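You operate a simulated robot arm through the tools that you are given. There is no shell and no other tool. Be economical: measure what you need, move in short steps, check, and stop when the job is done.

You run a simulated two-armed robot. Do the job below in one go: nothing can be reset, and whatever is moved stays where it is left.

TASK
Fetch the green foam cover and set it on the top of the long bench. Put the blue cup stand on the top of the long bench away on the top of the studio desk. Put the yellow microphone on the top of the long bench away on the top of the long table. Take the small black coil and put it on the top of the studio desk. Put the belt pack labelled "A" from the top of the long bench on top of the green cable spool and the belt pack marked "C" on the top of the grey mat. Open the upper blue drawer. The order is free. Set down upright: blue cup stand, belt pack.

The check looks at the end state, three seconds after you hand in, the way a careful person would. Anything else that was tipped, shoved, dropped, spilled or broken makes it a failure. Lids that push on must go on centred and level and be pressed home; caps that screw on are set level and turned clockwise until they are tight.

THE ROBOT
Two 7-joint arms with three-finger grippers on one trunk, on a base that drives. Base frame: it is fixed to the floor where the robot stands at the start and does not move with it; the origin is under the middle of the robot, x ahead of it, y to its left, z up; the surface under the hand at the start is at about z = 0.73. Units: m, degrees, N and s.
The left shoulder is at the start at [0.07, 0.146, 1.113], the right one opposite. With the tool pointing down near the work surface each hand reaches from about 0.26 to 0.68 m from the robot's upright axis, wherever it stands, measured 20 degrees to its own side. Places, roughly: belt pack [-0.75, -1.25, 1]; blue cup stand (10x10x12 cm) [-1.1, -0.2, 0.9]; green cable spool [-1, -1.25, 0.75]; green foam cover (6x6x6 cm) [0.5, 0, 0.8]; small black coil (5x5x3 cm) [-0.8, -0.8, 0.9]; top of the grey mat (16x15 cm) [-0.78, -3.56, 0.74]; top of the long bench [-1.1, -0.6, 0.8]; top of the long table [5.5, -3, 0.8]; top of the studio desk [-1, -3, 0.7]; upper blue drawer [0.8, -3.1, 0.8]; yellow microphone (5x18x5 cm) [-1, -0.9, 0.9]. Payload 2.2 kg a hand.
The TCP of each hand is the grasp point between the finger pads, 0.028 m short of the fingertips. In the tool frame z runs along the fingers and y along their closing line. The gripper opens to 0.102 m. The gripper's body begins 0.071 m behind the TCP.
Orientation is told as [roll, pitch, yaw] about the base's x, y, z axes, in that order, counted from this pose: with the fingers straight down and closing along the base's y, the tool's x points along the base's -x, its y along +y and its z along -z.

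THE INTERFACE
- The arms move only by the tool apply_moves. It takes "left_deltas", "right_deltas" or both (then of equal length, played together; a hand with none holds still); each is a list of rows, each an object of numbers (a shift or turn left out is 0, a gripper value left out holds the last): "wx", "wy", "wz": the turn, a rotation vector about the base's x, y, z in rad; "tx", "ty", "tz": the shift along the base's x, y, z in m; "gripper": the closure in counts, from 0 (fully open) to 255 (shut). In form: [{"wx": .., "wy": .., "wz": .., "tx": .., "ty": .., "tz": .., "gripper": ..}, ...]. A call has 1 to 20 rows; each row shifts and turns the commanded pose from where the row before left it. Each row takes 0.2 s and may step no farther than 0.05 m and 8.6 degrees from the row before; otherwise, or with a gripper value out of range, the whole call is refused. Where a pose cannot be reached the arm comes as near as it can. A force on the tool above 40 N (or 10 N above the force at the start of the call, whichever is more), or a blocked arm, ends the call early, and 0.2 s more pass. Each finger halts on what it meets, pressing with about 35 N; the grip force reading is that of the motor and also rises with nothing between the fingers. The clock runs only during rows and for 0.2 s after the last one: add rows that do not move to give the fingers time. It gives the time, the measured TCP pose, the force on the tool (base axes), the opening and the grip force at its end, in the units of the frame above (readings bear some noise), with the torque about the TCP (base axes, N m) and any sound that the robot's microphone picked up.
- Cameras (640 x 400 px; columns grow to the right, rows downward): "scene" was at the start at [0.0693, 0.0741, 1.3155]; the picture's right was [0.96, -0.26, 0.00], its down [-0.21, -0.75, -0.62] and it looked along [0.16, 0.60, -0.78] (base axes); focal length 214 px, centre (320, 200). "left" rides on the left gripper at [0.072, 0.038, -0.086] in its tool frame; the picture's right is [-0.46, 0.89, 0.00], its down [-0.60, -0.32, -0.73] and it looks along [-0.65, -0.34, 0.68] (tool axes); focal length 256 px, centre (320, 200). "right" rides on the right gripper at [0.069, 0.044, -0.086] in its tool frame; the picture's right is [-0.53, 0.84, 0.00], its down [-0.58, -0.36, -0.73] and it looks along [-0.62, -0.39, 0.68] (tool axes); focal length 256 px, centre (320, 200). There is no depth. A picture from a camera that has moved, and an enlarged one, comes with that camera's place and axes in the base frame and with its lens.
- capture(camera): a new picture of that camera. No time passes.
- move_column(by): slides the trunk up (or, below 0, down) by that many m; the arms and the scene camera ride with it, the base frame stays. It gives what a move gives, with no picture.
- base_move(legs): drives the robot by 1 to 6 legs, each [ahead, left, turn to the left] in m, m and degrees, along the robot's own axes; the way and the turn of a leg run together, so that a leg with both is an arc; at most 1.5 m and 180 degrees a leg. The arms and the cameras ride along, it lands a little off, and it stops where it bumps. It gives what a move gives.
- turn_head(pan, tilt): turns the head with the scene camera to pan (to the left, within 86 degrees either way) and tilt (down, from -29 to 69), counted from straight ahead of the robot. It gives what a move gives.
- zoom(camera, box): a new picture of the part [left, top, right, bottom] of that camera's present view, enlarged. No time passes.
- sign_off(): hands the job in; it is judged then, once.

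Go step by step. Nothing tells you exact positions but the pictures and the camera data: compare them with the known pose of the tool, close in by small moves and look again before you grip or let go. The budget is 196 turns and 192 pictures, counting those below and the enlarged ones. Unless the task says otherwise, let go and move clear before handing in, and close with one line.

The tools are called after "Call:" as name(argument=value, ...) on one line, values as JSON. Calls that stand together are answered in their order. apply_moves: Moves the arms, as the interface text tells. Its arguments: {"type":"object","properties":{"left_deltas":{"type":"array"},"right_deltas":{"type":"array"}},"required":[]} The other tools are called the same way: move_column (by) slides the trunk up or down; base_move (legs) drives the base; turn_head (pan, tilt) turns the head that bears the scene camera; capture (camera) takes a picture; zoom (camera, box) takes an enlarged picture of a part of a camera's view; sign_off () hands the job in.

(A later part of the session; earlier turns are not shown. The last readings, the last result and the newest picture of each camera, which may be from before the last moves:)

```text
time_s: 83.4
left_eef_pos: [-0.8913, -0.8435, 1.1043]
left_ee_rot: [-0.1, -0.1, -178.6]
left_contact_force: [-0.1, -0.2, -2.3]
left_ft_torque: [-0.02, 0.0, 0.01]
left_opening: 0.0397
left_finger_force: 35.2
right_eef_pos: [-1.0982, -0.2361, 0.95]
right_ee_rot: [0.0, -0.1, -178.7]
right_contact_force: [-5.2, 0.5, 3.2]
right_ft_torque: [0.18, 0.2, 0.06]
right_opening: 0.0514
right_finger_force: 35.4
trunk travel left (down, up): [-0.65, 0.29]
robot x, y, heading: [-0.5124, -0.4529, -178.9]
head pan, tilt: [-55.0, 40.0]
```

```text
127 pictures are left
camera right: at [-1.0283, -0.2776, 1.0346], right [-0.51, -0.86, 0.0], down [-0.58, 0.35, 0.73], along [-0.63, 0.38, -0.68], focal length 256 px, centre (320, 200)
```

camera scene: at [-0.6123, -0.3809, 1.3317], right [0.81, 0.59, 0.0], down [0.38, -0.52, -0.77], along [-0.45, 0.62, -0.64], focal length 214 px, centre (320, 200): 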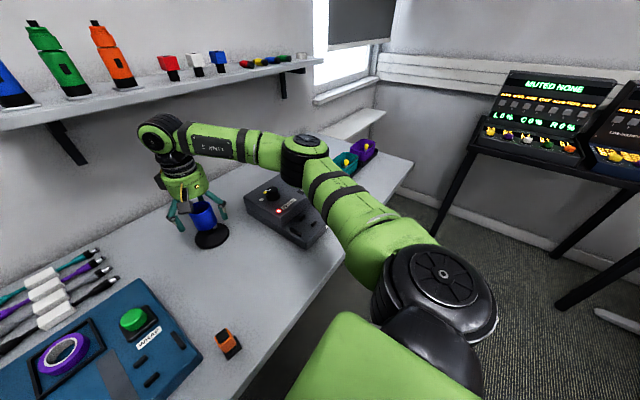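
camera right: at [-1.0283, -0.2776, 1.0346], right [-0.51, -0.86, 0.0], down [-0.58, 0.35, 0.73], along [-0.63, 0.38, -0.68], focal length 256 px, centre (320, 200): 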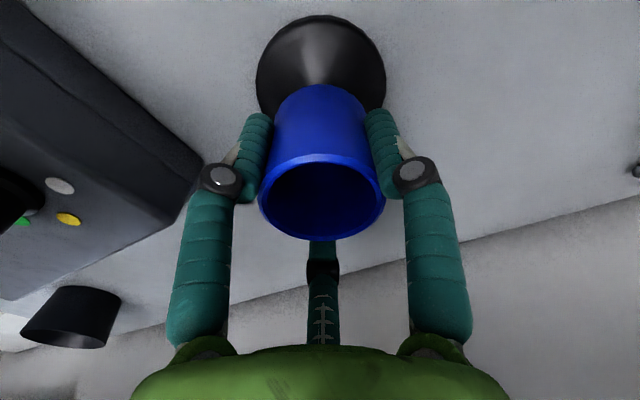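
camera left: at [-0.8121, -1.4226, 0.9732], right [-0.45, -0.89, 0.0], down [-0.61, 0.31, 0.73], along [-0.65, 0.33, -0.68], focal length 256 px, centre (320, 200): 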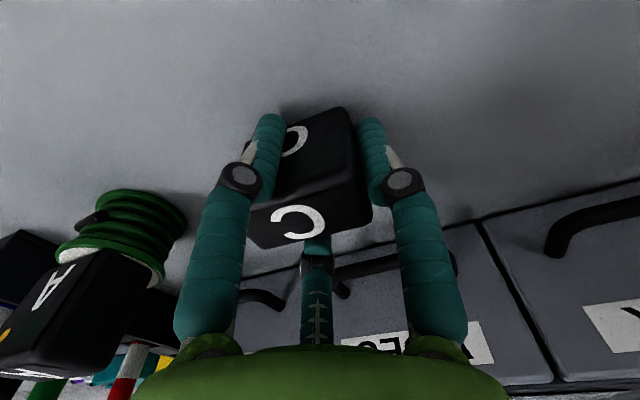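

Held. Lift and pull back.

Call:
apply_moves(right_deltas=[{"tz": 0.02}, {"tz": 0.03}, {"tz": 0.04}, {"tz": 0.04}, {"tz": 0.04}, {"tz": 0.03}, {"tx": 0.04, "tz": 0.01}, {"tx": 0.04, "tz": 0.01}, {"tx": 0.04}, {"tx": 0.04}, {"tx": 0.04}, {}])

Call:
capture(camera="right")

Call:
base_move(legs=[[-0.35, 0, 0]])

Call:
turn_head(pan=80, tilt=25)

Call:
capture(camera="scene")

```text
time_s: 86.0
left_eef_pos: [-0.8913, -0.8432, 1.105]
left_ee_rot: [-0.1, -0.1, -178.7]
left_contact_force: [-1.1, -0.8, -1.4]
left_ft_torque: [-0.03, -0.02, -0.04]
left_opening: 0.0401
left_finger_force: 35.6
right_eef_pos: [-0.8986, -0.2334, 1.1678]
right_ee_rot: [0.0, 0.0, -178.7]
right_contact_force: [0.0, 0.1, -4.2]
right_ft_torque: [0.01, -0.02, 0.0]
right_opening: 0.0517
right_finger_force: 34.8
trunk travel left (down, up): [-0.65, 0.29]
robot x, y, heading: [-0.5121, -0.4504, -178.8]
head pan, tilt: [-55.0, 40.0]
```

```text
126 pictures are left
camera right: at [-0.8289, -0.2746, 1.2525], right [-0.51, -0.86, 0.0], down [-0.58, 0.35, 0.73], along [-0.63, 0.38, -0.68], focal length 256 px, centre (320, 200)
```

right: 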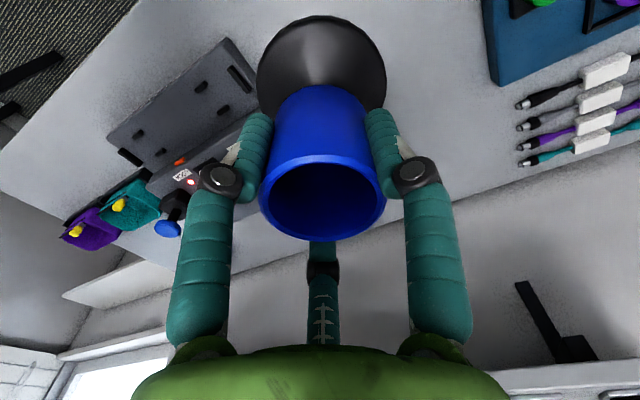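

```text
time_s: 88.3
left_eef_pos: [-0.5467, -0.8369, 1.1042]
left_ee_rot: [-0.1, 0.0, -178.4]
left_contact_force: [0.8, -0.2, -2.5]
left_ft_torque: [-0.01, 0.0, -0.01]
left_opening: 0.0399
left_finger_force: 34.9
right_eef_pos: [-0.5532, -0.227, 1.1679]
right_ee_rot: [0.0, 0.1, -178.6]
right_contact_force: [-0.1, 0.9, -3.3]
right_ft_torque: [0.0, 0.01, 0.01]
right_opening: 0.0514
right_finger_force: 35.1
trunk travel left (down, up): [-0.65, 0.29]
robot x, y, heading: [-0.1656, -0.4414, -178.6]
head pan, tilt: [-55.0, 40.0]
```

```text
time_s: 90.5
left_eef_pos: [-0.5451, -0.8354, 1.1039]
left_ee_rot: [-0.2, 0.0, -178.6]
left_contact_force: [-0.1, 0.2, -1.8]
left_ft_torque: [0.0, 0.0, -0.01]
left_opening: 0.04
left_finger_force: 34.8
right_eef_pos: [-0.553, -0.2263, 1.1671]
right_ee_rot: [0.0, -0.1, -178.5]
right_contact_force: [-0.2, 0.2, -5.5]
right_ft_torque: [-0.02, -0.01, 0.02]
right_opening: 0.0514
right_finger_force: 35.0
trunk travel left (down, up): [-0.65, 0.29]
robot x, y, heading: [-0.1684, -0.4392, -178.5]
head pan, tilt: [80.0, 25.0]
```

```text
125 pictures are left
camera scene: at [-0.2309, -0.5326, 1.355], right [-0.99, 0.15, 0.0], down [0.06, 0.42, -0.91], along [-0.14, -0.9, -0.42], focal length 214 px, centre (320, 200)
```

scene: 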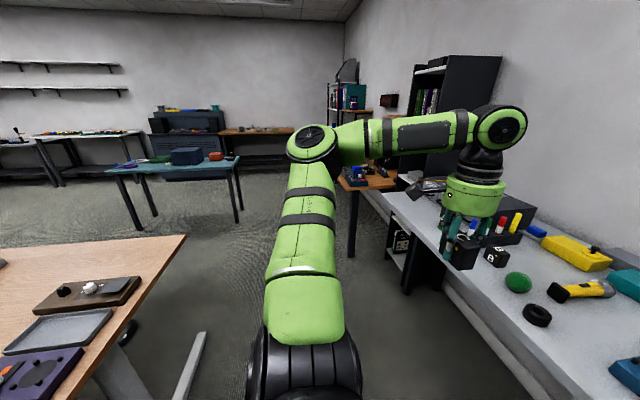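

The studio desk is further along the same wall (front edge about x = -0.72). I strafe left down the aisle while facing it.

Call:
base_move(legs=[[0, 1.3, -1.5]])

Call:
turn_head(pan=50, tilt=30)

Call:
capture(camera="scene")

```text
time_s: 97.0
left_eef_pos: [-0.515, -2.1474, 1.1051]
left_ee_rot: [0.0, -0.1, -178.5]
left_contact_force: [0.3, 0.4, -2.4]
left_ft_torque: [-0.04, 0.01, 0.02]
left_opening: 0.04
left_finger_force: 34.7
right_eef_pos: [-0.5235, -1.5361, 1.1672]
right_ee_rot: [0.0, -0.1, -178.6]
right_contact_force: [-0.2, 0.5, -5.1]
right_ft_torque: [0.0, -0.01, -0.02]
right_opening: 0.0517
right_finger_force: 35.1
trunk travel left (down, up): [-0.65, 0.29]
robot x, y, heading: [-0.1366, -1.749, -178.7]
head pan, tilt: [80.0, 25.0]
```

```text
time_s: 98.0
left_eef_pos: [-0.5143, -2.147, 1.1051]
left_ee_rot: [-0.1, 0.1, -178.5]
left_contact_force: [0.5, -0.6, -1.8]
left_ft_torque: [-0.02, 0.01, 0.0]
left_opening: 0.04
left_finger_force: 35.3
right_eef_pos: [-0.5235, -1.536, 1.1673]
right_ee_rot: [0.0, -0.1, -178.6]
right_contact_force: [-0.8, -0.4, -5.6]
right_ft_torque: [0.0, -0.02, -0.02]
right_opening: 0.0515
right_finger_force: 35.1
trunk travel left (down, up): [-0.65, 0.29]
robot x, y, heading: [-0.1397, -1.7521, -178.9]
head pan, tilt: [50.0, 30.0]
```

```text
124 pictures are left
camera scene: at [-0.2431, -1.8228, 1.347], right [-0.78, 0.62, 0.0], down [0.31, 0.39, -0.87], along [-0.54, -0.68, -0.5], focal length 214 px, centre (320, 200)
```

scene: 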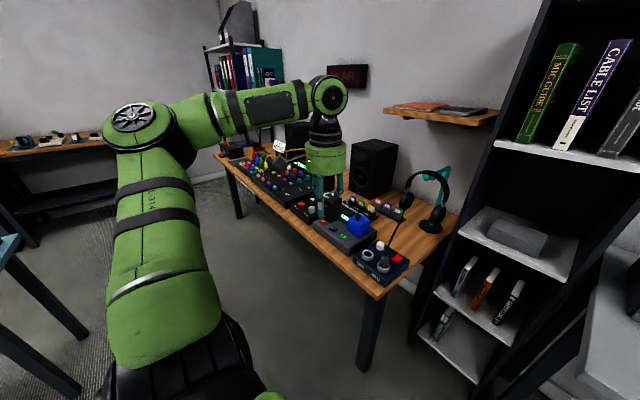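

Continue to the desk's far part where the grey mat should be.

Call:
base_move(legs=[[0.06, 1.2, -1]])

Call:
turn_head(pan=10, tilt=40)

Call:
capture(camera="scene")

```text
time_s: 104.1
left_eef_pos: [-0.571, -3.3341, 1.1062]
left_ee_rot: [-0.1, 0.0, 179.9]
left_contact_force: [0.3, 0.2, -1.4]
left_ft_torque: [-0.02, 0.01, 0.0]
left_opening: 0.0398
left_finger_force: 34.7
right_eef_pos: [-0.5634, -2.7244, 1.1673]
right_ee_rot: [0.1, 0.0, 179.8]
right_contact_force: [0.1, -0.4, -5.1]
right_ft_torque: [-0.02, 0.0, 0.01]
right_opening: 0.0514
right_finger_force: 35.2
trunk travel left (down, up): [-0.65, 0.29]
robot x, y, heading: [-0.181, -2.9536, 179.6]
head pan, tilt: [50.0, 30.0]
```

```text
time_s: 105.1
left_eef_pos: [-0.572, -3.3355, 1.1046]
left_ee_rot: [-0.1, 0.0, 180.0]
left_contact_force: [0.2, 0.0, -1.9]
left_ft_torque: [-0.04, 0.01, 0.01]
left_opening: 0.0398
left_finger_force: 35.2
right_eef_pos: [-0.5623, -2.7254, 1.1664]
right_ee_rot: [0.1, 0.0, 179.9]
right_contact_force: [-0.2, -0.2, -4.1]
right_ft_torque: [0.0, 0.02, -0.02]
right_opening: 0.0515
right_finger_force: 35.3
trunk travel left (down, up): [-0.65, 0.29]
robot x, y, heading: [-0.1813, -2.9495, 179.8]
head pan, tilt: [10.0, 40.0]
```

```text
123 pictures are left
camera scene: at [-0.317, -2.9644, 1.3316], right [-0.17, 0.99, 0.0], down [0.63, 0.11, -0.77], along [-0.75, -0.13, -0.64], focal length 214 px, centre (320, 200)
```

scene: 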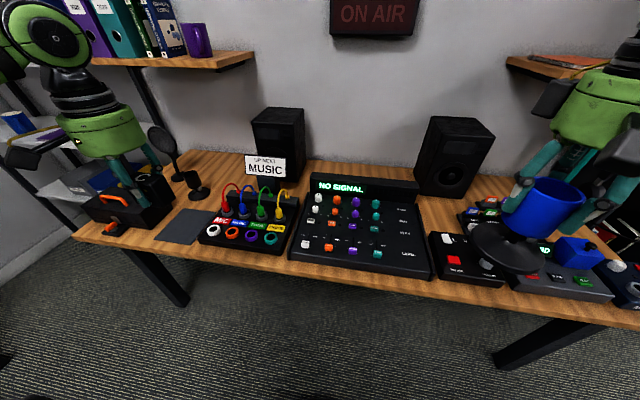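

The desk is crowded. Enlarging to find the mat and free spots.

Call:
zoom(camera="scene", box=[60, 120, 300, 270])

Call:
zoom(camera="scene", box=[280, 120, 520, 270])

```text
2.67 times, centred on (180, 195) of scene
camera zoom: at [-0.317, -2.9644, 1.3316], right [-0.17, 0.99, 0.0], down [0.63, 0.11, -0.77], along [-0.75, -0.13, -0.64], focal length 572 px, centre (693, 213)
```

zoom: 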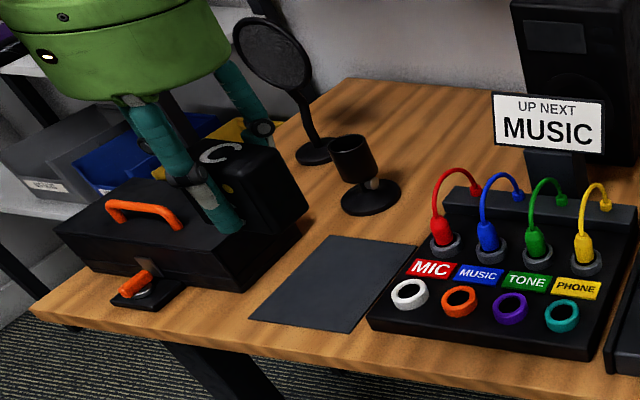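

```text
2.67 times, centred on (400, 195) of scene
camera zoom: at [-0.317, -2.9644, 1.3316], right [-0.17, 0.99, 0.0], down [0.63, 0.11, -0.77], along [-0.75, -0.13, -0.64], focal length 572 px, centre (107, 213)
```

zoom: 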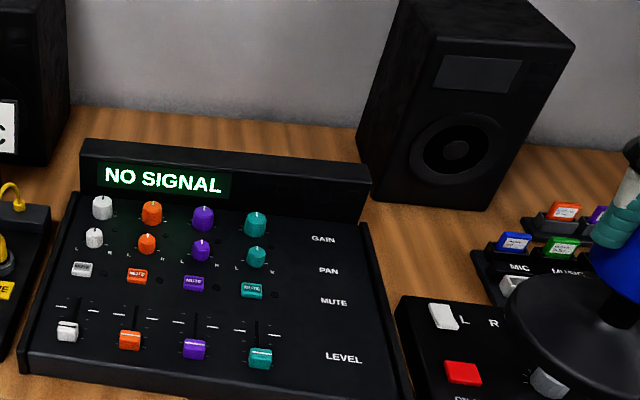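

Mat centre is about [-0.776, -3.56], and a free patch for the cup stand lies at about [-0.99, -2.60]. I move to place C first, lowering the trunk a bit for reach.

Call:
base_move(legs=[[0.09, 0.31, 0]])

Call:
move_column(by=-0.1)

Call:
turn_head(pan=25, tilt=45)

Call:
capture(camera="scene")

Call:
capture(camera="left")

```text
time_s: 107.3
left_eef_pos: [-0.6659, -3.6397, 1.1057]
left_ee_rot: [0.0, 0.1, 179.7]
left_contact_force: [-0.9, 0.0, -1.2]
left_ft_torque: [-0.06, 0.03, 0.0]
left_opening: 0.0399
left_finger_force: 35.6
right_eef_pos: [-0.6547, -3.0293, 1.1676]
right_ee_rot: [0.1, 0.0, 179.7]
right_contact_force: [0.2, 0.5, -4.3]
right_ft_torque: [-0.01, 0.03, -0.01]
right_opening: 0.0514
right_finger_force: 34.6
trunk travel left (down, up): [-0.65, 0.29]
robot x, y, heading: [-0.2751, -3.2579, 179.4]
head pan, tilt: [10.0, 40.0]
```

```text
time_s: 108.6
left_eef_pos: [-0.6643, -3.6401, 1.0049]
left_ee_rot: [0.0, 0.1, 179.7]
left_contact_force: [-0.2, 0.6, -1.4]
left_ft_torque: [-0.01, -0.01, 0.02]
left_opening: 0.0398
left_finger_force: 35.2
right_eef_pos: [-0.6554, -3.0299, 1.0678]
right_ee_rot: [0.0, 0.0, 179.6]
right_contact_force: [1.0, 0.4, -4.8]
right_ft_torque: [0.01, -0.04, -0.02]
right_opening: 0.0515
right_finger_force: 35.2
trunk travel left (down, up): [-0.55, 0.39]
robot x, y, heading: [-0.2721, -3.2577, 179.5]
head pan, tilt: [10.0, 40.0]
```

```text
time_s: 109.4
left_eef_pos: [-0.6662, -3.6398, 1.0054]
left_ee_rot: [-0.1, 0.0, 179.7]
left_contact_force: [0.5, 0.3, -2.2]
left_ft_torque: [-0.06, -0.01, 0.0]
left_opening: 0.0397
left_finger_force: 34.7
right_eef_pos: [-0.6544, -3.0294, 1.0672]
right_ee_rot: [0.0, 0.0, 179.6]
right_contact_force: [0.2, -0.5, -4.8]
right_ft_torque: [0.05, -0.02, 0.02]
right_opening: 0.0513
right_finger_force: 34.5
trunk travel left (down, up): [-0.55, 0.39]
robot x, y, heading: [-0.2708, -3.257, 179.5]
head pan, tilt: [25.0, 45.0]
```

```text
120 pictures are left
camera scene: at [-0.3996, -3.2899, 1.2244], right [-0.42, 0.91, 0.0], down [0.64, 0.29, -0.71], along [-0.64, -0.29, -0.71], focal length 214 px, centre (320, 200)
```

scene: 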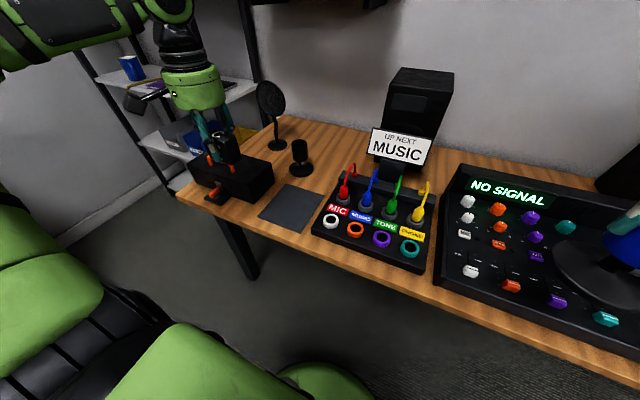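

```text
119 pictures are left
camera left: at [-0.5935, -3.6785, 1.0901], right [-0.47, -0.88, 0.0], down [-0.6, 0.32, 0.73], along [-0.65, 0.34, -0.68], focal length 256 px, centre (320, 200)
```

left: 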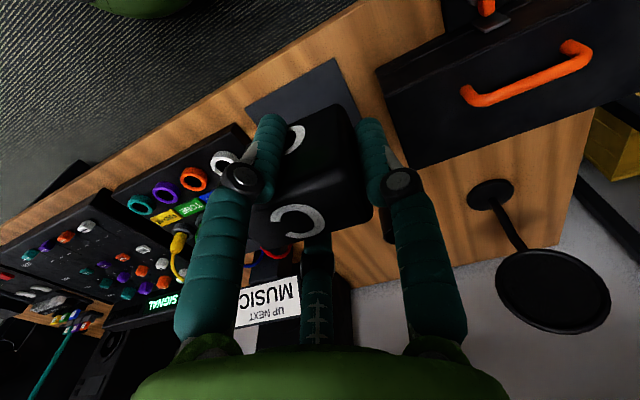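

Move C above the mat.

Call:
apply_moves(left_deltas=[{"tx": -0.037, "ty": 0.026}, {"tx": -0.037, "ty": 0.026}, {"tx": -0.036, "ty": 0.026}, {"tz": -0.04}, {"tz": -0.04}, {"tz": -0.03}, {"tz": -0.03}, {}])

Call:
zoom(camera="scene", box=[200, 130, 380, 250])

Call:
capture(camera="left")

```text
time_s: 111.2
left_eef_pos: [-0.7737, -3.5625, 0.8658]
left_ee_rot: [-0.1, 0.0, 179.7]
left_contact_force: [-0.5, 0.4, -0.6]
left_ft_torque: [-0.03, 0.0, 0.01]
left_opening: 0.0405
left_finger_force: 11.3
right_eef_pos: [-0.6559, -3.0286, 1.0672]
right_ee_rot: [0.0, 0.0, 179.5]
right_contact_force: [0.2, -0.4, -5.8]
right_ft_torque: [-0.01, -0.01, -0.03]
right_opening: 0.0516
right_finger_force: 35.1
trunk travel left (down, up): [-0.55, 0.39]
robot x, y, heading: [-0.2737, -3.2616, 179.6]
head pan, tilt: [25.0, 45.0]
```

```text
3.33 times, centred on (290, 190) of scene
camera zoom: at [-0.3993, -3.2895, 1.2244], right [-0.42, 0.91, 0.0], down [0.64, 0.29, -0.71], along [-0.64, -0.29, -0.71], focal length 715 px, centre (420, 233)
```

zoom: 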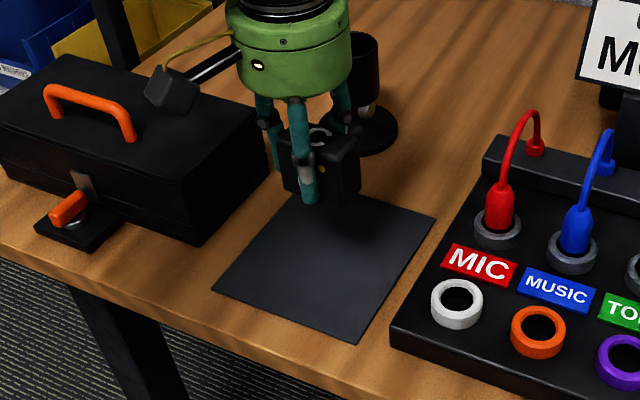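

```text
117 pictures are left
camera left: at [-0.702, -3.6002, 0.9506], right [-0.47, -0.88, 0.0], down [-0.6, 0.32, 0.73], along [-0.65, 0.34, -0.68], focal length 256 px, centre (320, 200)
```

left: 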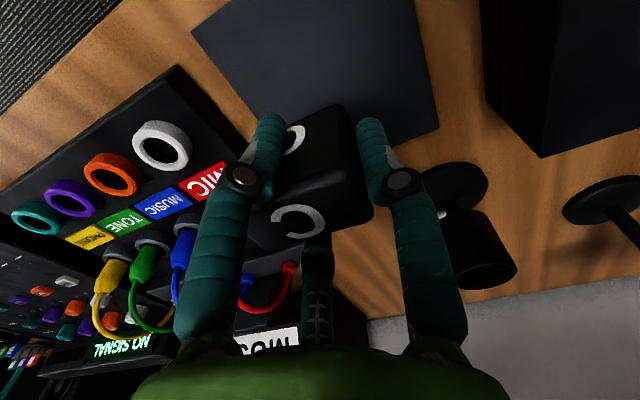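

Above the mat. Lower.

Call:
apply_moves(left_deltas=[{"tx": 0.007, "tz": -0.03}, {"tz": -0.03}, {"tz": -0.018}, {}])

Call:
zoom(camera="scene", box=[200, 130, 380, 250])

```text
time_s: 112.2
left_eef_pos: [-0.7688, -3.5634, 0.7879]
left_ee_rot: [-0.1, -0.1, 179.7]
left_contact_force: [0.1, -0.7, -1.3]
left_ft_torque: [-0.03, 0.01, 0.0]
left_opening: 0.0402
left_finger_force: 10.5
right_eef_pos: [-0.6548, -3.0298, 1.0674]
right_ee_rot: [0.1, 0.0, 179.6]
right_contact_force: [-0.1, -0.4, -4.8]
right_ft_torque: [0.02, 0.0, -0.02]
right_opening: 0.0518
right_finger_force: 35.2
trunk travel left (down, up): [-0.55, 0.39]
robot x, y, heading: [-0.276, -3.2604, 179.6]
head pan, tilt: [25.0, 45.0]
```

```text
3.33 times, centred on (290, 190) of scene
camera zoom: at [-0.3994, -3.2898, 1.2244], right [-0.42, 0.91, 0.0], down [0.64, 0.29, -0.71], along [-0.64, -0.29, -0.71], focal length 715 px, centre (420, 233)
```

zoom: 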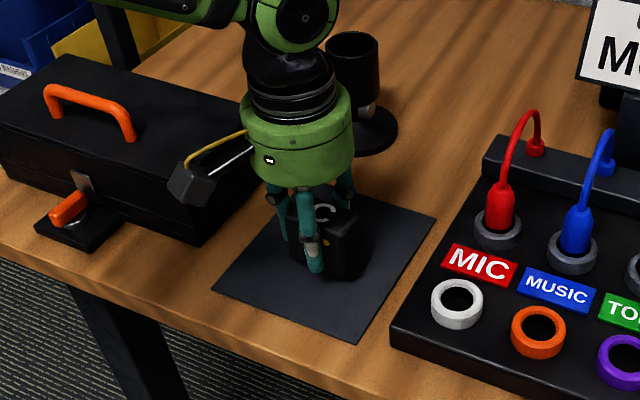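

Close to the mat. Fine steps to contact.

Call:
apply_moves(left_deltas=[{"tz": -0.004}, {"tz": -0.004}, {"tz": -0.003}, {}])

```text
time_s: 113.2
left_eef_pos: [-0.768, -3.563, 0.7768]
left_ee_rot: [-0.1, 0.0, 179.7]
left_contact_force: [-0.5, -0.1, -1.9]
left_ft_torque: [-0.02, -0.01, 0.0]
left_opening: 0.0406
left_finger_force: 10.8
right_eef_pos: [-0.6543, -3.031, 1.0677]
right_ee_rot: [0.0, 0.0, 179.6]
right_contact_force: [-0.5, 0.3, -4.8]
right_ft_torque: [-0.02, -0.01, -0.02]
right_opening: 0.0517
right_finger_force: 34.6
trunk travel left (down, up): [-0.55, 0.39]
robot x, y, heading: [-0.2749, -3.256, 179.4]
head pan, tilt: [25.0, 45.0]
```

Call:
apply_moves(left_deltas=[{"tz": -0.003}, {"tz": -0.003}, {"tz": -0.003}, {}])

```text
time_s: 114.2
left_eef_pos: [-0.7692, -3.5621, 0.769]
left_ee_rot: [-0.1, -0.2, 179.7]
left_contact_force: [0.3, -2.4, 10.0]
left_ft_torque: [0.03, -0.03, -0.02]
left_opening: 0.0408
left_finger_force: 11.1
right_eef_pos: [-0.6546, -3.0296, 1.0673]
right_ee_rot: [0.0, -0.1, 179.5]
right_contact_force: [-1.0, -0.8, -4.7]
right_ft_torque: [0.02, -0.05, -0.03]
right_opening: 0.0517
right_finger_force: 34.8
trunk travel left (down, up): [-0.55, 0.39]
robot x, y, heading: [-0.2758, -3.256, 179.5]
head pan, tilt: [25.0, 45.0]
```

Contact. Release and raise.

Call:
apply_moves(left_deltas=[{"tz": 0.001, "gripper": 150}, {"gripper": 135}, {"gripper": 100}, {"gripper": 70}, {}, {"tz": 0.03}, {"tz": 0.04}, {"tz": 0.04}, {"tz": 0.04}, {"tz": 0.04}, {"tz": 0.04}, {}])

Call:
zoom(camera="scene", box=[200, 130, 380, 250])

```text
time_s: 116.8
left_eef_pos: [-0.7696, -3.5608, 0.9984]
left_ee_rot: [-0.1, 0.0, 179.8]
left_contact_force: [-0.8, 0.1, 0.1]
left_ft_torque: [-0.01, 0.01, -0.04]
left_opening: 0.0739
left_finger_force: 0.0
right_eef_pos: [-0.6562, -3.0303, 1.0671]
right_ee_rot: [0.0, -0.1, 179.6]
right_contact_force: [-1.2, -0.9, -4.8]
right_ft_torque: [0.01, -0.03, -0.02]
right_opening: 0.0515
right_finger_force: 34.5
trunk travel left (down, up): [-0.55, 0.39]
robot x, y, heading: [-0.2753, -3.262, 179.6]
head pan, tilt: [25.0, 45.0]
```

```text
3.33 times, centred on (290, 190) of scene
camera zoom: at [-0.3998, -3.2903, 1.2243], right [-0.42, 0.91, 0.0], down [0.64, 0.29, -0.71], along [-0.64, -0.29, -0.71], focal length 715 px, centre (420, 233)
```

zoom: 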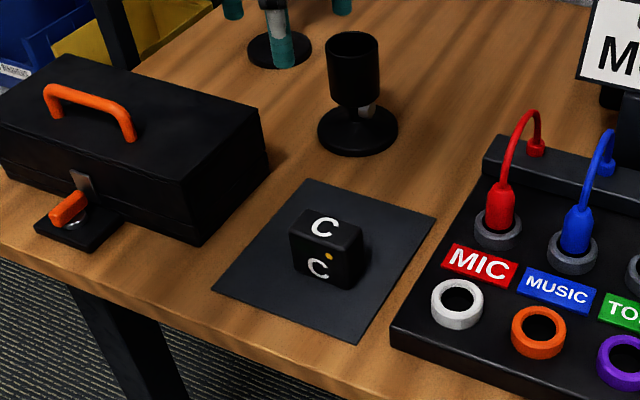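

C stands on the mat. Retract the left hand and shift to the free patch for the cup stand.

Call:
apply_moves(left_deltas=[{"tz": 0.04}, {"tz": 0.04}, {"tx": 0.04}, {"tx": 0.04}, {"tx": 0.04}, {"tx": 0.03}, {}])

Call:
base_move(legs=[[0, -0.46, 0.4]])

Call:
turn_head(pan=-10, tilt=45)

Call:
capture(camera="scene")

Call:
capture(camera="right")

```text
time_s: 118.4
left_eef_pos: [-0.6206, -3.5619, 1.0781]
left_ee_rot: [-0.1, 0.0, 179.7]
left_contact_force: [0.2, -0.1, -1.1]
left_ft_torque: [-0.01, -0.03, 0.0]
left_opening: 0.0743
left_finger_force: 0.1
right_eef_pos: [-0.6566, -3.0285, 1.0671]
right_ee_rot: [0.0, -0.1, 179.6]
right_contact_force: [-0.4, 0.0, -5.4]
right_ft_torque: [-0.01, 0.01, -0.01]
right_opening: 0.0513
right_finger_force: 35.2
trunk travel left (down, up): [-0.55, 0.39]
robot x, y, heading: [-0.2758, -3.2594, 180.0]
head pan, tilt: [25.0, 45.0]
```

```text
time_s: 121.1
left_eef_pos: [-0.6153, -3.106, 1.079]
left_ee_rot: [-0.1, 0.0, -179.8]
left_contact_force: [-0.2, -0.2, 0.0]
left_ft_torque: [0.01, 0.01, 0.02]
left_opening: 0.0736
left_finger_force: 0.1
right_eef_pos: [-0.6553, -2.575, 1.0678]
right_ee_rot: [0.0, -0.1, -179.9]
right_contact_force: [-0.4, 0.5, -4.9]
right_ft_torque: [0.03, 0.01, 0.03]
right_opening: 0.0514
right_finger_force: 34.9
trunk travel left (down, up): [-0.55, 0.39]
robot x, y, heading: [-0.2702, -2.7991, -180.2]
head pan, tilt: [25.0, 45.0]
```

```text
time_s: 122.2
left_eef_pos: [-0.616, -3.1066, 1.0779]
left_ee_rot: [-0.1, 0.0, -179.8]
left_contact_force: [0.2, 0.0, 0.2]
left_ft_torque: [0.01, -0.01, -0.02]
left_opening: 0.0739
left_finger_force: 0.0
right_eef_pos: [-0.6557, -2.5761, 1.0679]
right_ee_rot: [0.0, 0.0, -179.8]
right_contact_force: [0.0, 0.2, -4.4]
right_ft_torque: [-0.03, -0.01, 0.02]
right_opening: 0.0517
right_finger_force: 34.6
trunk travel left (down, up): [-0.55, 0.39]
robot x, y, heading: [-0.272, -2.8007, -180.1]
head pan, tilt: [-10.0, 45.0]
```

```text
114 pictures are left
camera scene: at [-0.404, -2.7848, 1.2244], right [0.17, 0.99, 0.0], down [0.7, -0.12, -0.71], along [-0.7, 0.12, -0.71], focal length 214 px, centre (320, 200)
```

scene: 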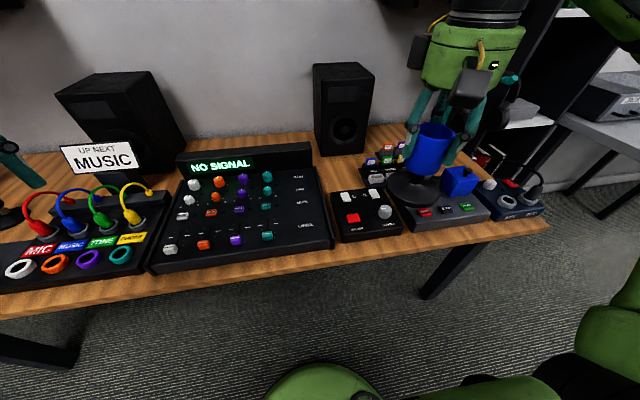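

```text
113 pictures are left
camera right: at [-0.586, -2.6183, 1.1525], right [-0.53, -0.85, 0.0], down [-0.58, 0.36, 0.73], along [-0.62, 0.39, -0.68], focal length 256 px, centre (320, 200)
```

right: 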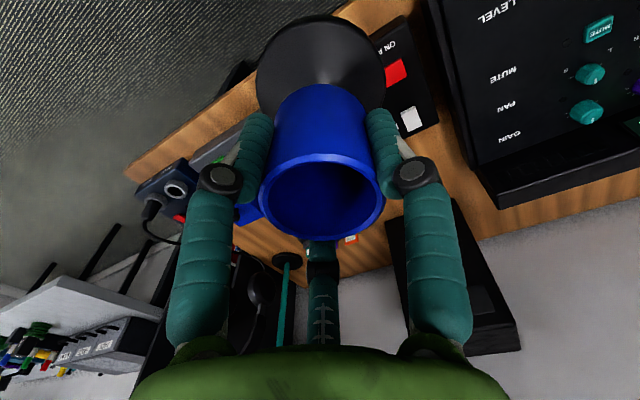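

Call:
zoom(camera="scene", box=[280, 110, 460, 250])

```text
2.86 times, centred on (370, 180) of scene
camera zoom: at [-0.404, -2.7848, 1.2244], right [0.17, 0.99, 0.0], down [0.7, -0.12, -0.71], along [-0.7, 0.12, -0.71], focal length 613 px, centre (177, 257)
```

zoom: 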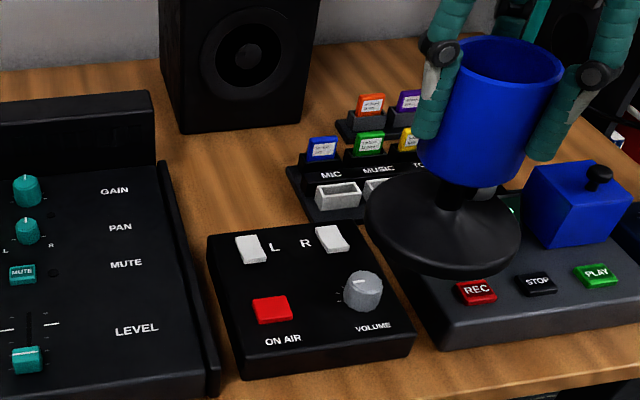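

Free gap: y from -2.674 to -2.54, x from -1.13 to -0.89. Target centre [-1.02, -2.607]. Drive closer and move the cup stand above it.

Call:
base_move(legs=[[0.15, 0, 0]])

Call:
apply_moves(right_deltas=[{"tx": -0.04, "ty": -0.006}, {"tx": -0.04, "ty": -0.006}, {"tx": -0.04, "ty": -0.006}, {"tx": -0.04, "ty": -0.006}, {"tx": -0.04, "ty": -0.006}, {}])

Call:
capture(camera="right")

Call:
capture(camera="scene")

```text
time_s: 123.5
left_eef_pos: [-0.7658, -3.1061, 1.0805]
left_ee_rot: [-0.2, -0.1, -180.0]
left_contact_force: [-0.6, -0.2, -0.5]
left_ft_torque: [-0.01, 0.01, 0.01]
left_opening: 0.074
left_finger_force: 0.0
right_eef_pos: [-0.8053, -2.5755, 1.0678]
right_ee_rot: [0.0, -0.1, -179.9]
right_contact_force: [0.6, -0.3, -5.6]
right_ft_torque: [-0.02, -0.03, -0.01]
right_opening: 0.0516
right_finger_force: 35.3
trunk travel left (down, up): [-0.55, 0.39]
robot x, y, heading: [-0.4238, -2.8014, 180.1]
head pan, tilt: [-10.0, 45.0]
```

```text
time_s: 124.9
left_eef_pos: [-0.765, -3.1053, 1.0794]
left_ee_rot: [0.0, -0.2, -179.9]
left_contact_force: [0.5, 0.1, -0.1]
left_ft_torque: [-0.03, 0.01, 0.0]
left_opening: 0.0738
left_finger_force: 0.0
right_eef_pos: [-1.004, -2.6047, 1.0683]
right_ee_rot: [0.0, -0.1, -179.9]
right_contact_force: [0.4, 0.8, -3.9]
right_ft_torque: [0.0, 0.03, 0.0]
right_opening: 0.0514
right_finger_force: 35.2
trunk travel left (down, up): [-0.55, 0.39]
robot x, y, heading: [-0.4207, -2.8009, 180.1]
head pan, tilt: [-10.0, 45.0]
```

```text
111 pictures are left
camera right: at [-0.9336, -2.6469, 1.1541], right [-0.53, -0.85, 0.0], down [-0.58, 0.36, 0.73], along [-0.62, 0.39, -0.68], focal length 256 px, centre (320, 200)
```

right: 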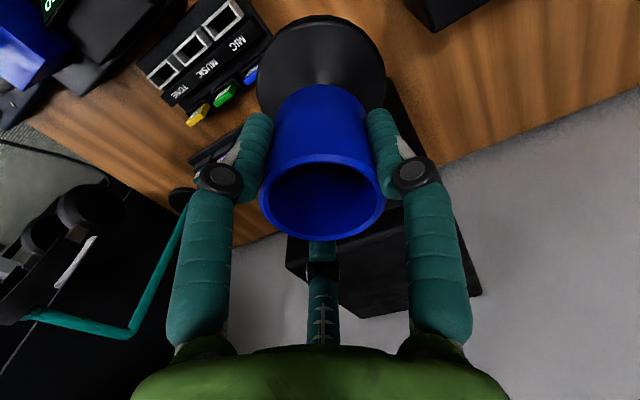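

```text
110 pictures are left
camera scene: at [-0.5543, -2.7832, 1.2244], right [0.17, 0.98, 0.0], down [0.7, -0.12, -0.71], along [-0.7, 0.12, -0.71], focal length 214 px, centre (320, 200)
```

scene: 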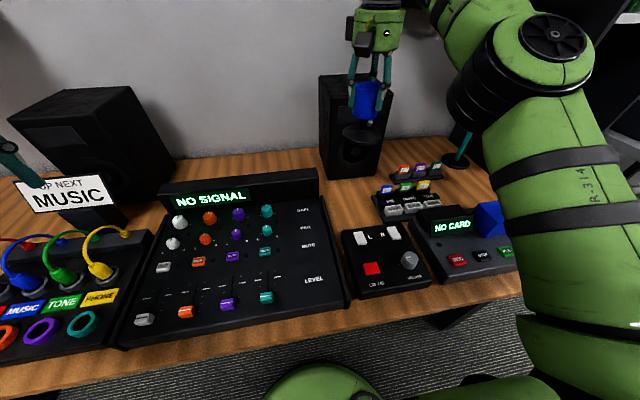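

Adjust slightly and lower partway, watching the elbow.

Call:
apply_moves(right_deltas=[{"tx": -0.016, "ty": -0.002}, {"tz": -0.04}, {"tz": -0.04}, {"tz": -0.04}, {}])

Call:
capture(camera="scene")

Call:
capture(camera="right")

```text
time_s: 126.1
left_eef_pos: [-0.7663, -3.1056, 1.0798]
left_ee_rot: [-0.2, -0.1, -179.9]
left_contact_force: [-0.9, -0.3, -0.2]
left_ft_torque: [0.02, 0.03, 0.02]
left_opening: 0.0737
left_finger_force: 0.0
right_eef_pos: [-1.0147, -2.6096, 0.9477]
right_ee_rot: [0.0, -0.1, -179.9]
right_contact_force: [0.6, -0.7, -5.0]
right_ft_torque: [0.01, 0.01, -0.05]
right_opening: 0.0515
right_finger_force: 35.2
right hand out of reach, approached as far as the arm can: row 1
trunk travel left (down, up): [-0.55, 0.39]
robot x, y, heading: [-0.4219, -2.8003, 180.1]
head pan, tilt: [-10.0, 45.0]
```

```text
109 pictures are left
camera scene: at [-0.5547, -2.7848, 1.2244], right [0.17, 0.98, 0.0], down [0.7, -0.12, -0.71], along [-0.7, 0.12, -0.71], focal length 214 px, centre (320, 200)
```

scene: 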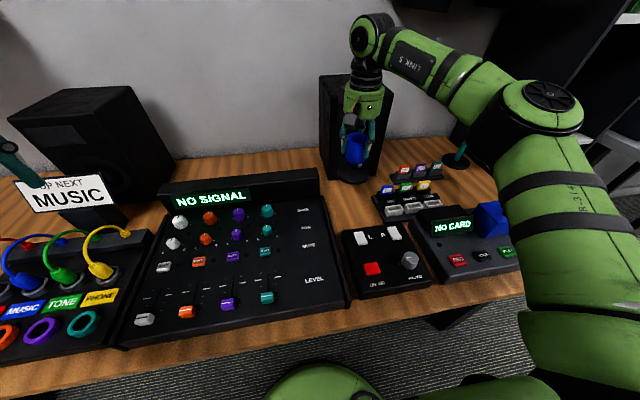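

```text
108 pictures are left
camera right: at [-0.9447, -2.6524, 1.0321], right [-0.53, -0.85, 0.0], down [-0.58, 0.36, 0.73], along [-0.62, 0.39, -0.68], focal length 256 px, centre (320, 200)
```

right: 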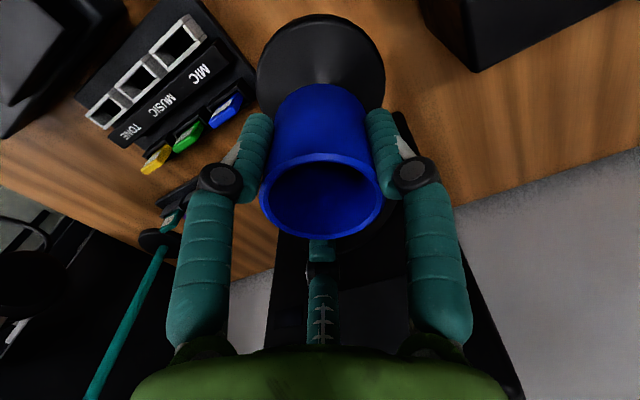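

Well centred in the gap. Lower further.

Call:
apply_moves(right_deltas=[{"tz": -0.03}, {"tz": -0.03}, {"tz": -0.03}, {"tz": -0.01}, {}])

Call:
zoom(camera="scene", box=[280, 90, 480, 230])

Call:
capture(camera="right")

```text
time_s: 127.3
left_eef_pos: [-0.7668, -3.1058, 1.0791]
left_ee_rot: [-0.1, -0.1, -179.9]
left_contact_force: [0.1, 0.3, -0.2]
left_ft_torque: [0.04, -0.01, 0.0]
left_opening: 0.0736
left_finger_force: 0.0
right_eef_pos: [-1.0147, -2.6089, 0.845]
right_ee_rot: [0.0, 0.0, -179.9]
right_contact_force: [0.1, -0.6, -5.4]
right_ft_torque: [0.02, 0.04, 0.01]
right_opening: 0.0518
right_finger_force: 35.5
trunk travel left (down, up): [-0.55, 0.39]
robot x, y, heading: [-0.4229, -2.7988, 180.3]
head pan, tilt: [-10.0, 45.0]
```

```text
2.86 times, centred on (380, 160) of scene
camera zoom: at [-0.5553, -2.7847, 1.2243], right [0.17, 0.98, 0.0], down [0.7, -0.12, -0.71], along [-0.7, 0.12, -0.71], focal length 613 px, centre (149, 314)
```

zoom: 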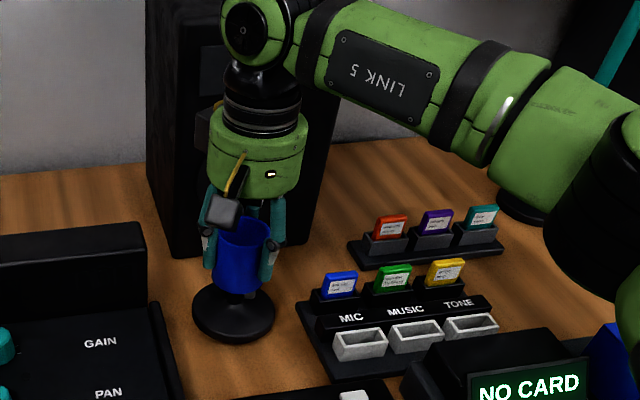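

```text
106 pictures are left
camera right: at [-0.9444, -2.6524, 0.9306], right [-0.53, -0.85, 0.0], down [-0.58, 0.36, 0.73], along [-0.62, 0.39, -0.68], focal length 256 px, centre (320, 200)
```

right: 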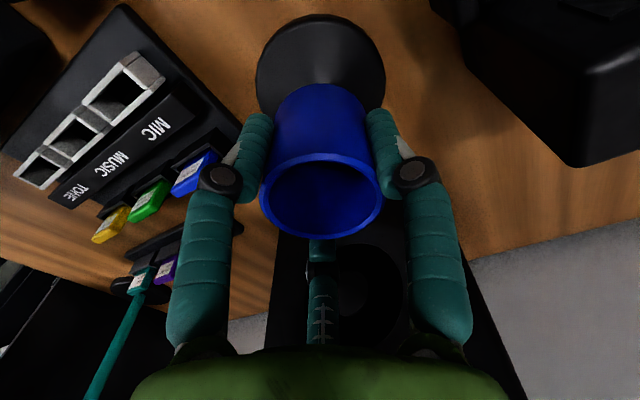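

Clear. Fine steps to contact.

Call:
apply_moves(right_deltas=[{"tz": -0.004}, {"tz": -0.004}, {"tz": -0.003}, {"tz": -0.003}, {"tz": -0.003}, {}])

```text
time_s: 128.7
left_eef_pos: [-0.7665, -3.1063, 1.0798]
left_ee_rot: [-0.1, 0.0, -179.9]
left_contact_force: [0.1, -0.1, 0.8]
left_ft_torque: [0.0, -0.01, 0.01]
left_opening: 0.074
left_finger_force: 0.1
right_eef_pos: [-1.0124, -2.6092, 0.8301]
right_ee_rot: [0.0, -0.2, -180.0]
right_contact_force: [0.1, 2.1, 5.2]
right_ft_torque: [0.03, 0.43, -0.06]
right_opening: 0.0517
right_finger_force: 34.3
trunk travel left (down, up): [-0.55, 0.39]
robot x, y, heading: [-0.4251, -2.7993, 180.1]
head pan, tilt: [-10.0, 45.0]
```

Just touching. Release gently and rise.

Call:
apply_moves(right_deltas=[{"tz": -0.001}, {"gripper": 120}, {"gripper": 100}, {"gripper": 70}, {"gripper": 50}, {}])

Call:
capture(camera="right")

```text
time_s: 130.1
left_eef_pos: [-0.7666, -3.1077, 1.0796]
left_ee_rot: [-0.1, -0.1, -179.9]
left_contact_force: [-0.3, -0.3, -0.3]
left_ft_torque: [-0.01, 0.02, 0.02]
left_opening: 0.0741
left_finger_force: 0.1
right_eef_pos: [-1.012, -2.609, 0.8276]
right_ee_rot: [-0.1, -0.1, -179.9]
right_contact_force: [0.1, 0.2, -0.6]
right_ft_torque: [0.0, 0.0, 0.04]
right_opening: 0.0823
right_finger_force: 0.2
trunk travel left (down, up): [-0.55, 0.39]
robot x, y, heading: [-0.4207, -2.799, 180.1]
head pan, tilt: [-10.0, 45.0]
```

```text
105 pictures are left
camera right: at [-0.9429, -2.6516, 0.9134], right [-0.53, -0.85, 0.0], down [-0.58, 0.36, 0.73], along [-0.62, 0.39, -0.68], focal length 256 px, centre (320, 200)
```

right: 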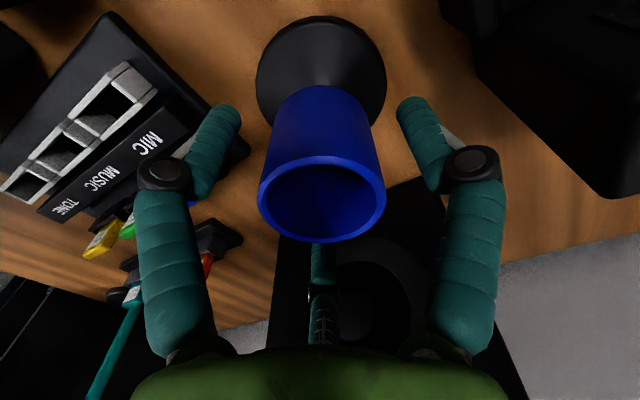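

Call:
apply_moves(right_deltas=[{"tz": 0.03}, {"tz": 0.04}, {"tz": 0.04}, {"tz": 0.04}, {"tz": 0.04}, {"tz": 0.04}, {"tx": 0.04}, {"tx": 0.04}, {"tx": 0.04}, {"tx": 0.04}, {"tx": 0.04}, {}])

Call:
zoom(camera="scene", box=[280, 90, 480, 230])

Call:
capture(camera="scene")

```text
time_s: 132.7
left_eef_pos: [-0.7669, -3.1059, 1.0788]
left_ee_rot: [-0.1, 0.0, -179.9]
left_contact_force: [0.1, -0.1, -1.3]
left_ft_torque: [0.01, 0.01, 0.0]
left_opening: 0.0738
left_finger_force: 0.1
right_eef_pos: [-0.8143, -2.6111, 1.0584]
right_ee_rot: [0.0, 0.1, -179.9]
right_contact_force: [-0.1, 0.2, 0.4]
right_ft_torque: [0.02, -0.02, -0.01]
right_opening: 0.0821
right_finger_force: 0.0
trunk travel left (down, up): [-0.55, 0.39]
robot x, y, heading: [-0.4246, -2.8005, 179.9]
head pan, tilt: [-10.0, 45.0]
```

```text
2.86 times, centred on (380, 160) of scene
camera zoom: at [-0.5554, -2.7849, 1.2243], right [0.17, 0.98, 0.0], down [0.7, -0.12, -0.71], along [-0.7, 0.12, -0.71], focal length 613 px, centre (149, 314)
```

zoom: 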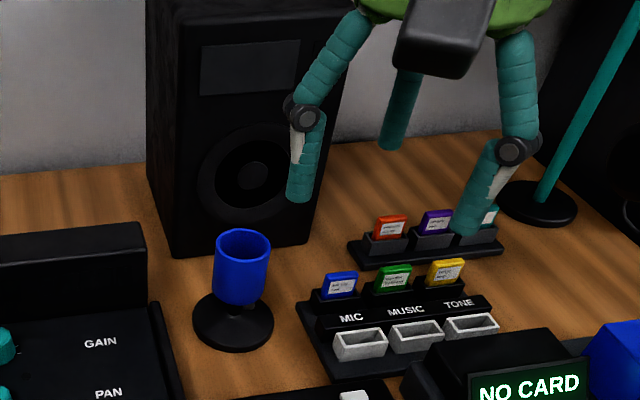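

```text
103 pictures are left
camera scene: at [-0.5554, -2.7849, 1.2243], right [0.17, 0.98, 0.0], down [0.7, -0.12, -0.71], along [-0.7, 0.12, -0.71], focal length 214 px, centre (320, 200)
```

scene: 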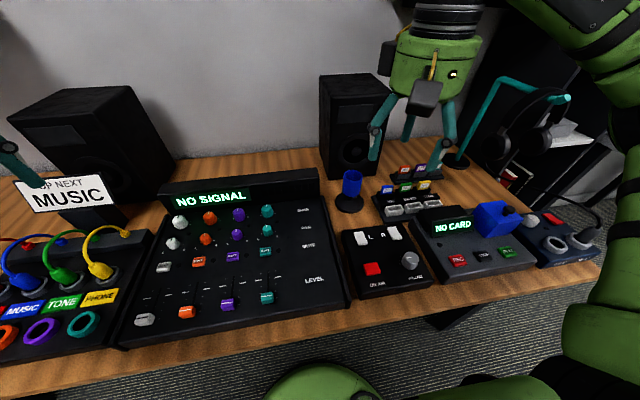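

The cup stand stands upright in the gap. Back off, raise the trunk and return to the bench for coil and microphone.

Call:
base_move(legs=[[-0.24, 0, 0]])

Call:
move_column(by=0.1)

Call:
base_move(legs=[[0, -1.2, 0], [0, -1.0, 0]])

Call:
turn_head(pan=20, tilt=40)

Call:
capture(camera="scene")

```text
time_s: 134.5
left_eef_pos: [-0.5246, -3.1075, 1.0784]
left_ee_rot: [-0.1, -0.2, -179.9]
left_contact_force: [-0.3, 0.1, -0.7]
left_ft_torque: [0.03, 0.0, -0.02]
left_opening: 0.0738
left_finger_force: 0.0
right_eef_pos: [-0.5725, -2.6115, 1.0593]
right_ee_rot: [-0.1, 0.0, -179.8]
right_contact_force: [-0.2, 0.2, -0.9]
right_ft_torque: [0.03, -0.04, -0.06]
right_opening: 0.0822
right_finger_force: 0.1
trunk travel left (down, up): [-0.55, 0.39]
robot x, y, heading: [-0.1852, -2.8012, -179.9]
head pan, tilt: [-10.0, 45.0]
```

```text
time_s: 135.8
left_eef_pos: [-0.5251, -3.108, 1.178]
left_ee_rot: [-0.1, -0.2, -179.8]
left_contact_force: [0.1, 0.1, -0.3]
left_ft_torque: [0.01, 0.01, 0.02]
left_opening: 0.0741
left_finger_force: 0.1
right_eef_pos: [-0.5735, -2.6111, 1.1587]
right_ee_rot: [-0.1, -0.1, -179.7]
right_contact_force: [0.5, 0.4, 0.4]
right_ft_torque: [-0.01, 0.02, 0.02]
right_opening: 0.0821
right_finger_force: 0.0
trunk travel left (down, up): [-0.65, 0.29]
robot x, y, heading: [-0.1873, -2.7963, -179.9]
head pan, tilt: [-10.0, 45.0]
```

```text
time_s: 146.8
left_eef_pos: [-0.5483, -0.9039, 1.1783]
left_ee_rot: [-0.1, 0.0, -178.3]
left_contact_force: [-0.2, 0.2, -0.5]
left_ft_torque: [0.01, 0.02, 0.03]
left_opening: 0.0739
left_finger_force: 0.0
right_eef_pos: [-0.6087, -0.41, 1.1597]
right_ee_rot: [-0.1, -0.1, -178.5]
right_contact_force: [-0.7, 0.2, 0.2]
right_ft_torque: [-0.02, 0.04, 0.01]
right_opening: 0.0821
right_finger_force: 0.1
trunk travel left (down, up): [-0.65, 0.29]
robot x, y, heading: [-0.2155, -0.589, -178.2]
head pan, tilt: [-10.0, 45.0]
```

```text
time_s: 147.7
left_eef_pos: [-0.5501, -0.9058, 1.1788]
left_ee_rot: [-0.2, -0.1, -178.3]
left_contact_force: [-0.8, -0.3, 0.3]
left_ft_torque: [-0.01, -0.02, 0.0]
left_opening: 0.0737
left_finger_force: 0.1
right_eef_pos: [-0.6088, -0.4089, 1.1591]
right_ee_rot: [0.0, -0.1, -178.3]
right_contact_force: [0.0, -0.2, -0.2]
right_ft_torque: [0.0, -0.01, 0.0]
right_opening: 0.082
right_finger_force: 0.1
trunk travel left (down, up): [-0.65, 0.29]
robot x, y, heading: [-0.2154, -0.5897, -178.6]
head pan, tilt: [20.0, 40.0]
```

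```text
102 pictures are left
camera scene: at [-0.3439, -0.6196, 1.3317], right [-0.37, 0.93, 0.0], down [0.6, 0.24, -0.77], along [-0.71, -0.28, -0.64], focal length 214 px, centre (320, 200)
```

scene: 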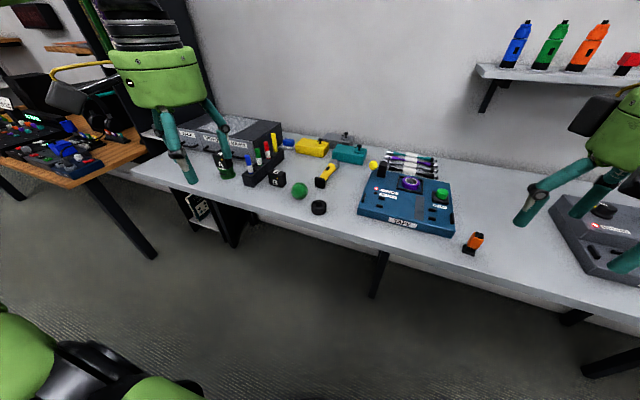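

Everything as left. Drive closer and move the left hand over the coil.

Call:
base_move(legs=[[0.12, 0, -1.2]])

Call:
apply_moves(left_deltas=[{"tx": -0.033, "ty": 0.02, "gripper": 0}, {"tx": -0.033, "ty": 0.02}, {"tx": -0.033, "ty": 0.02}, {"tx": -0.03, "ty": 0.02}, {"tz": -0.04}, {"tz": -0.04}, {"tz": -0.04}, {}])

Call:
capture(camera="left")

Call:
zoom(camera="scene", box=[220, 110, 400, 230])

```text
time_s: 149.0
left_eef_pos: [-0.6729, -0.9002, 1.1789]
left_ee_rot: [-0.1, -0.2, -179.5]
left_contact_force: [1.0, 0.0, 0.0]
left_ft_torque: [-0.02, 0.03, -0.03]
left_opening: 0.074
left_finger_force: 0.1
right_eef_pos: [-0.724, -0.4038, 1.1595]
right_ee_rot: [-0.1, -0.1, -179.6]
right_contact_force: [0.2, -0.5, -0.1]
right_ft_torque: [-0.01, 0.01, 0.01]
right_opening: 0.0819
right_finger_force: 0.1
trunk travel left (down, up): [-0.65, 0.29]
robot x, y, heading: [-0.3357, -0.5929, -179.8]
head pan, tilt: [20.0, 40.0]
```

```text
time_s: 150.8
left_eef_pos: [-0.8033, -0.8201, 1.0599]
left_ee_rot: [-0.2, -0.2, -179.4]
left_contact_force: [-0.2, -0.5, 0.9]
left_ft_torque: [0.01, -0.01, 0.01]
left_opening: 0.102
left_finger_force: 0.1
right_eef_pos: [-0.7245, -0.4039, 1.1594]
right_ee_rot: [0.0, 0.0, -179.5]
right_contact_force: [0.1, 0.5, -0.5]
right_ft_torque: [0.05, 0.02, 0.0]
right_opening: 0.0822
right_finger_force: 0.1
trunk travel left (down, up): [-0.65, 0.29]
robot x, y, heading: [-0.3336, -0.591, -179.5]
head pan, tilt: [20.0, 40.0]
```

```text
101 pictures are left
camera left: at [-0.7298, -0.857, 1.1453], right [-0.46, -0.89, 0.0], down [-0.6, 0.31, 0.73], along [-0.65, 0.34, -0.68], focal length 256 px, centre (320, 200)
```

left: 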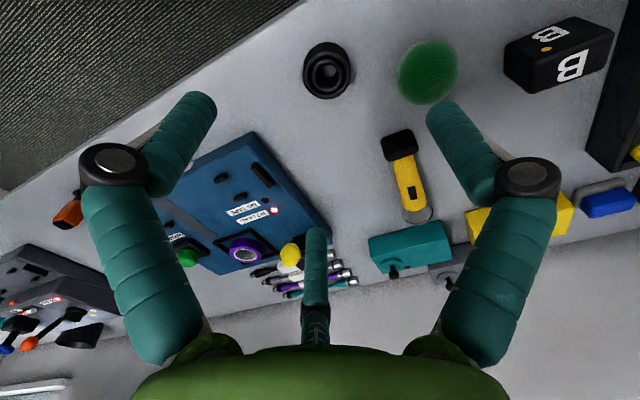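

```text
3.33 times, centred on (310, 170) of scene
camera zoom: at [-0.464, -0.6191, 1.3318], right [-0.35, 0.94, 0.0], down [0.6, 0.22, -0.77], along [-0.72, -0.27, -0.64], focal length 715 px, centre (353, 300)
```

zoom: 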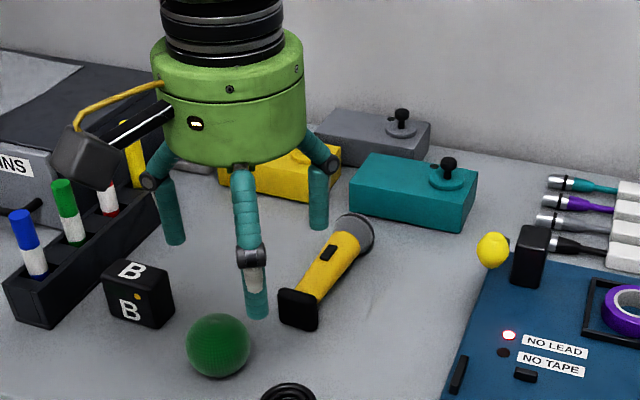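

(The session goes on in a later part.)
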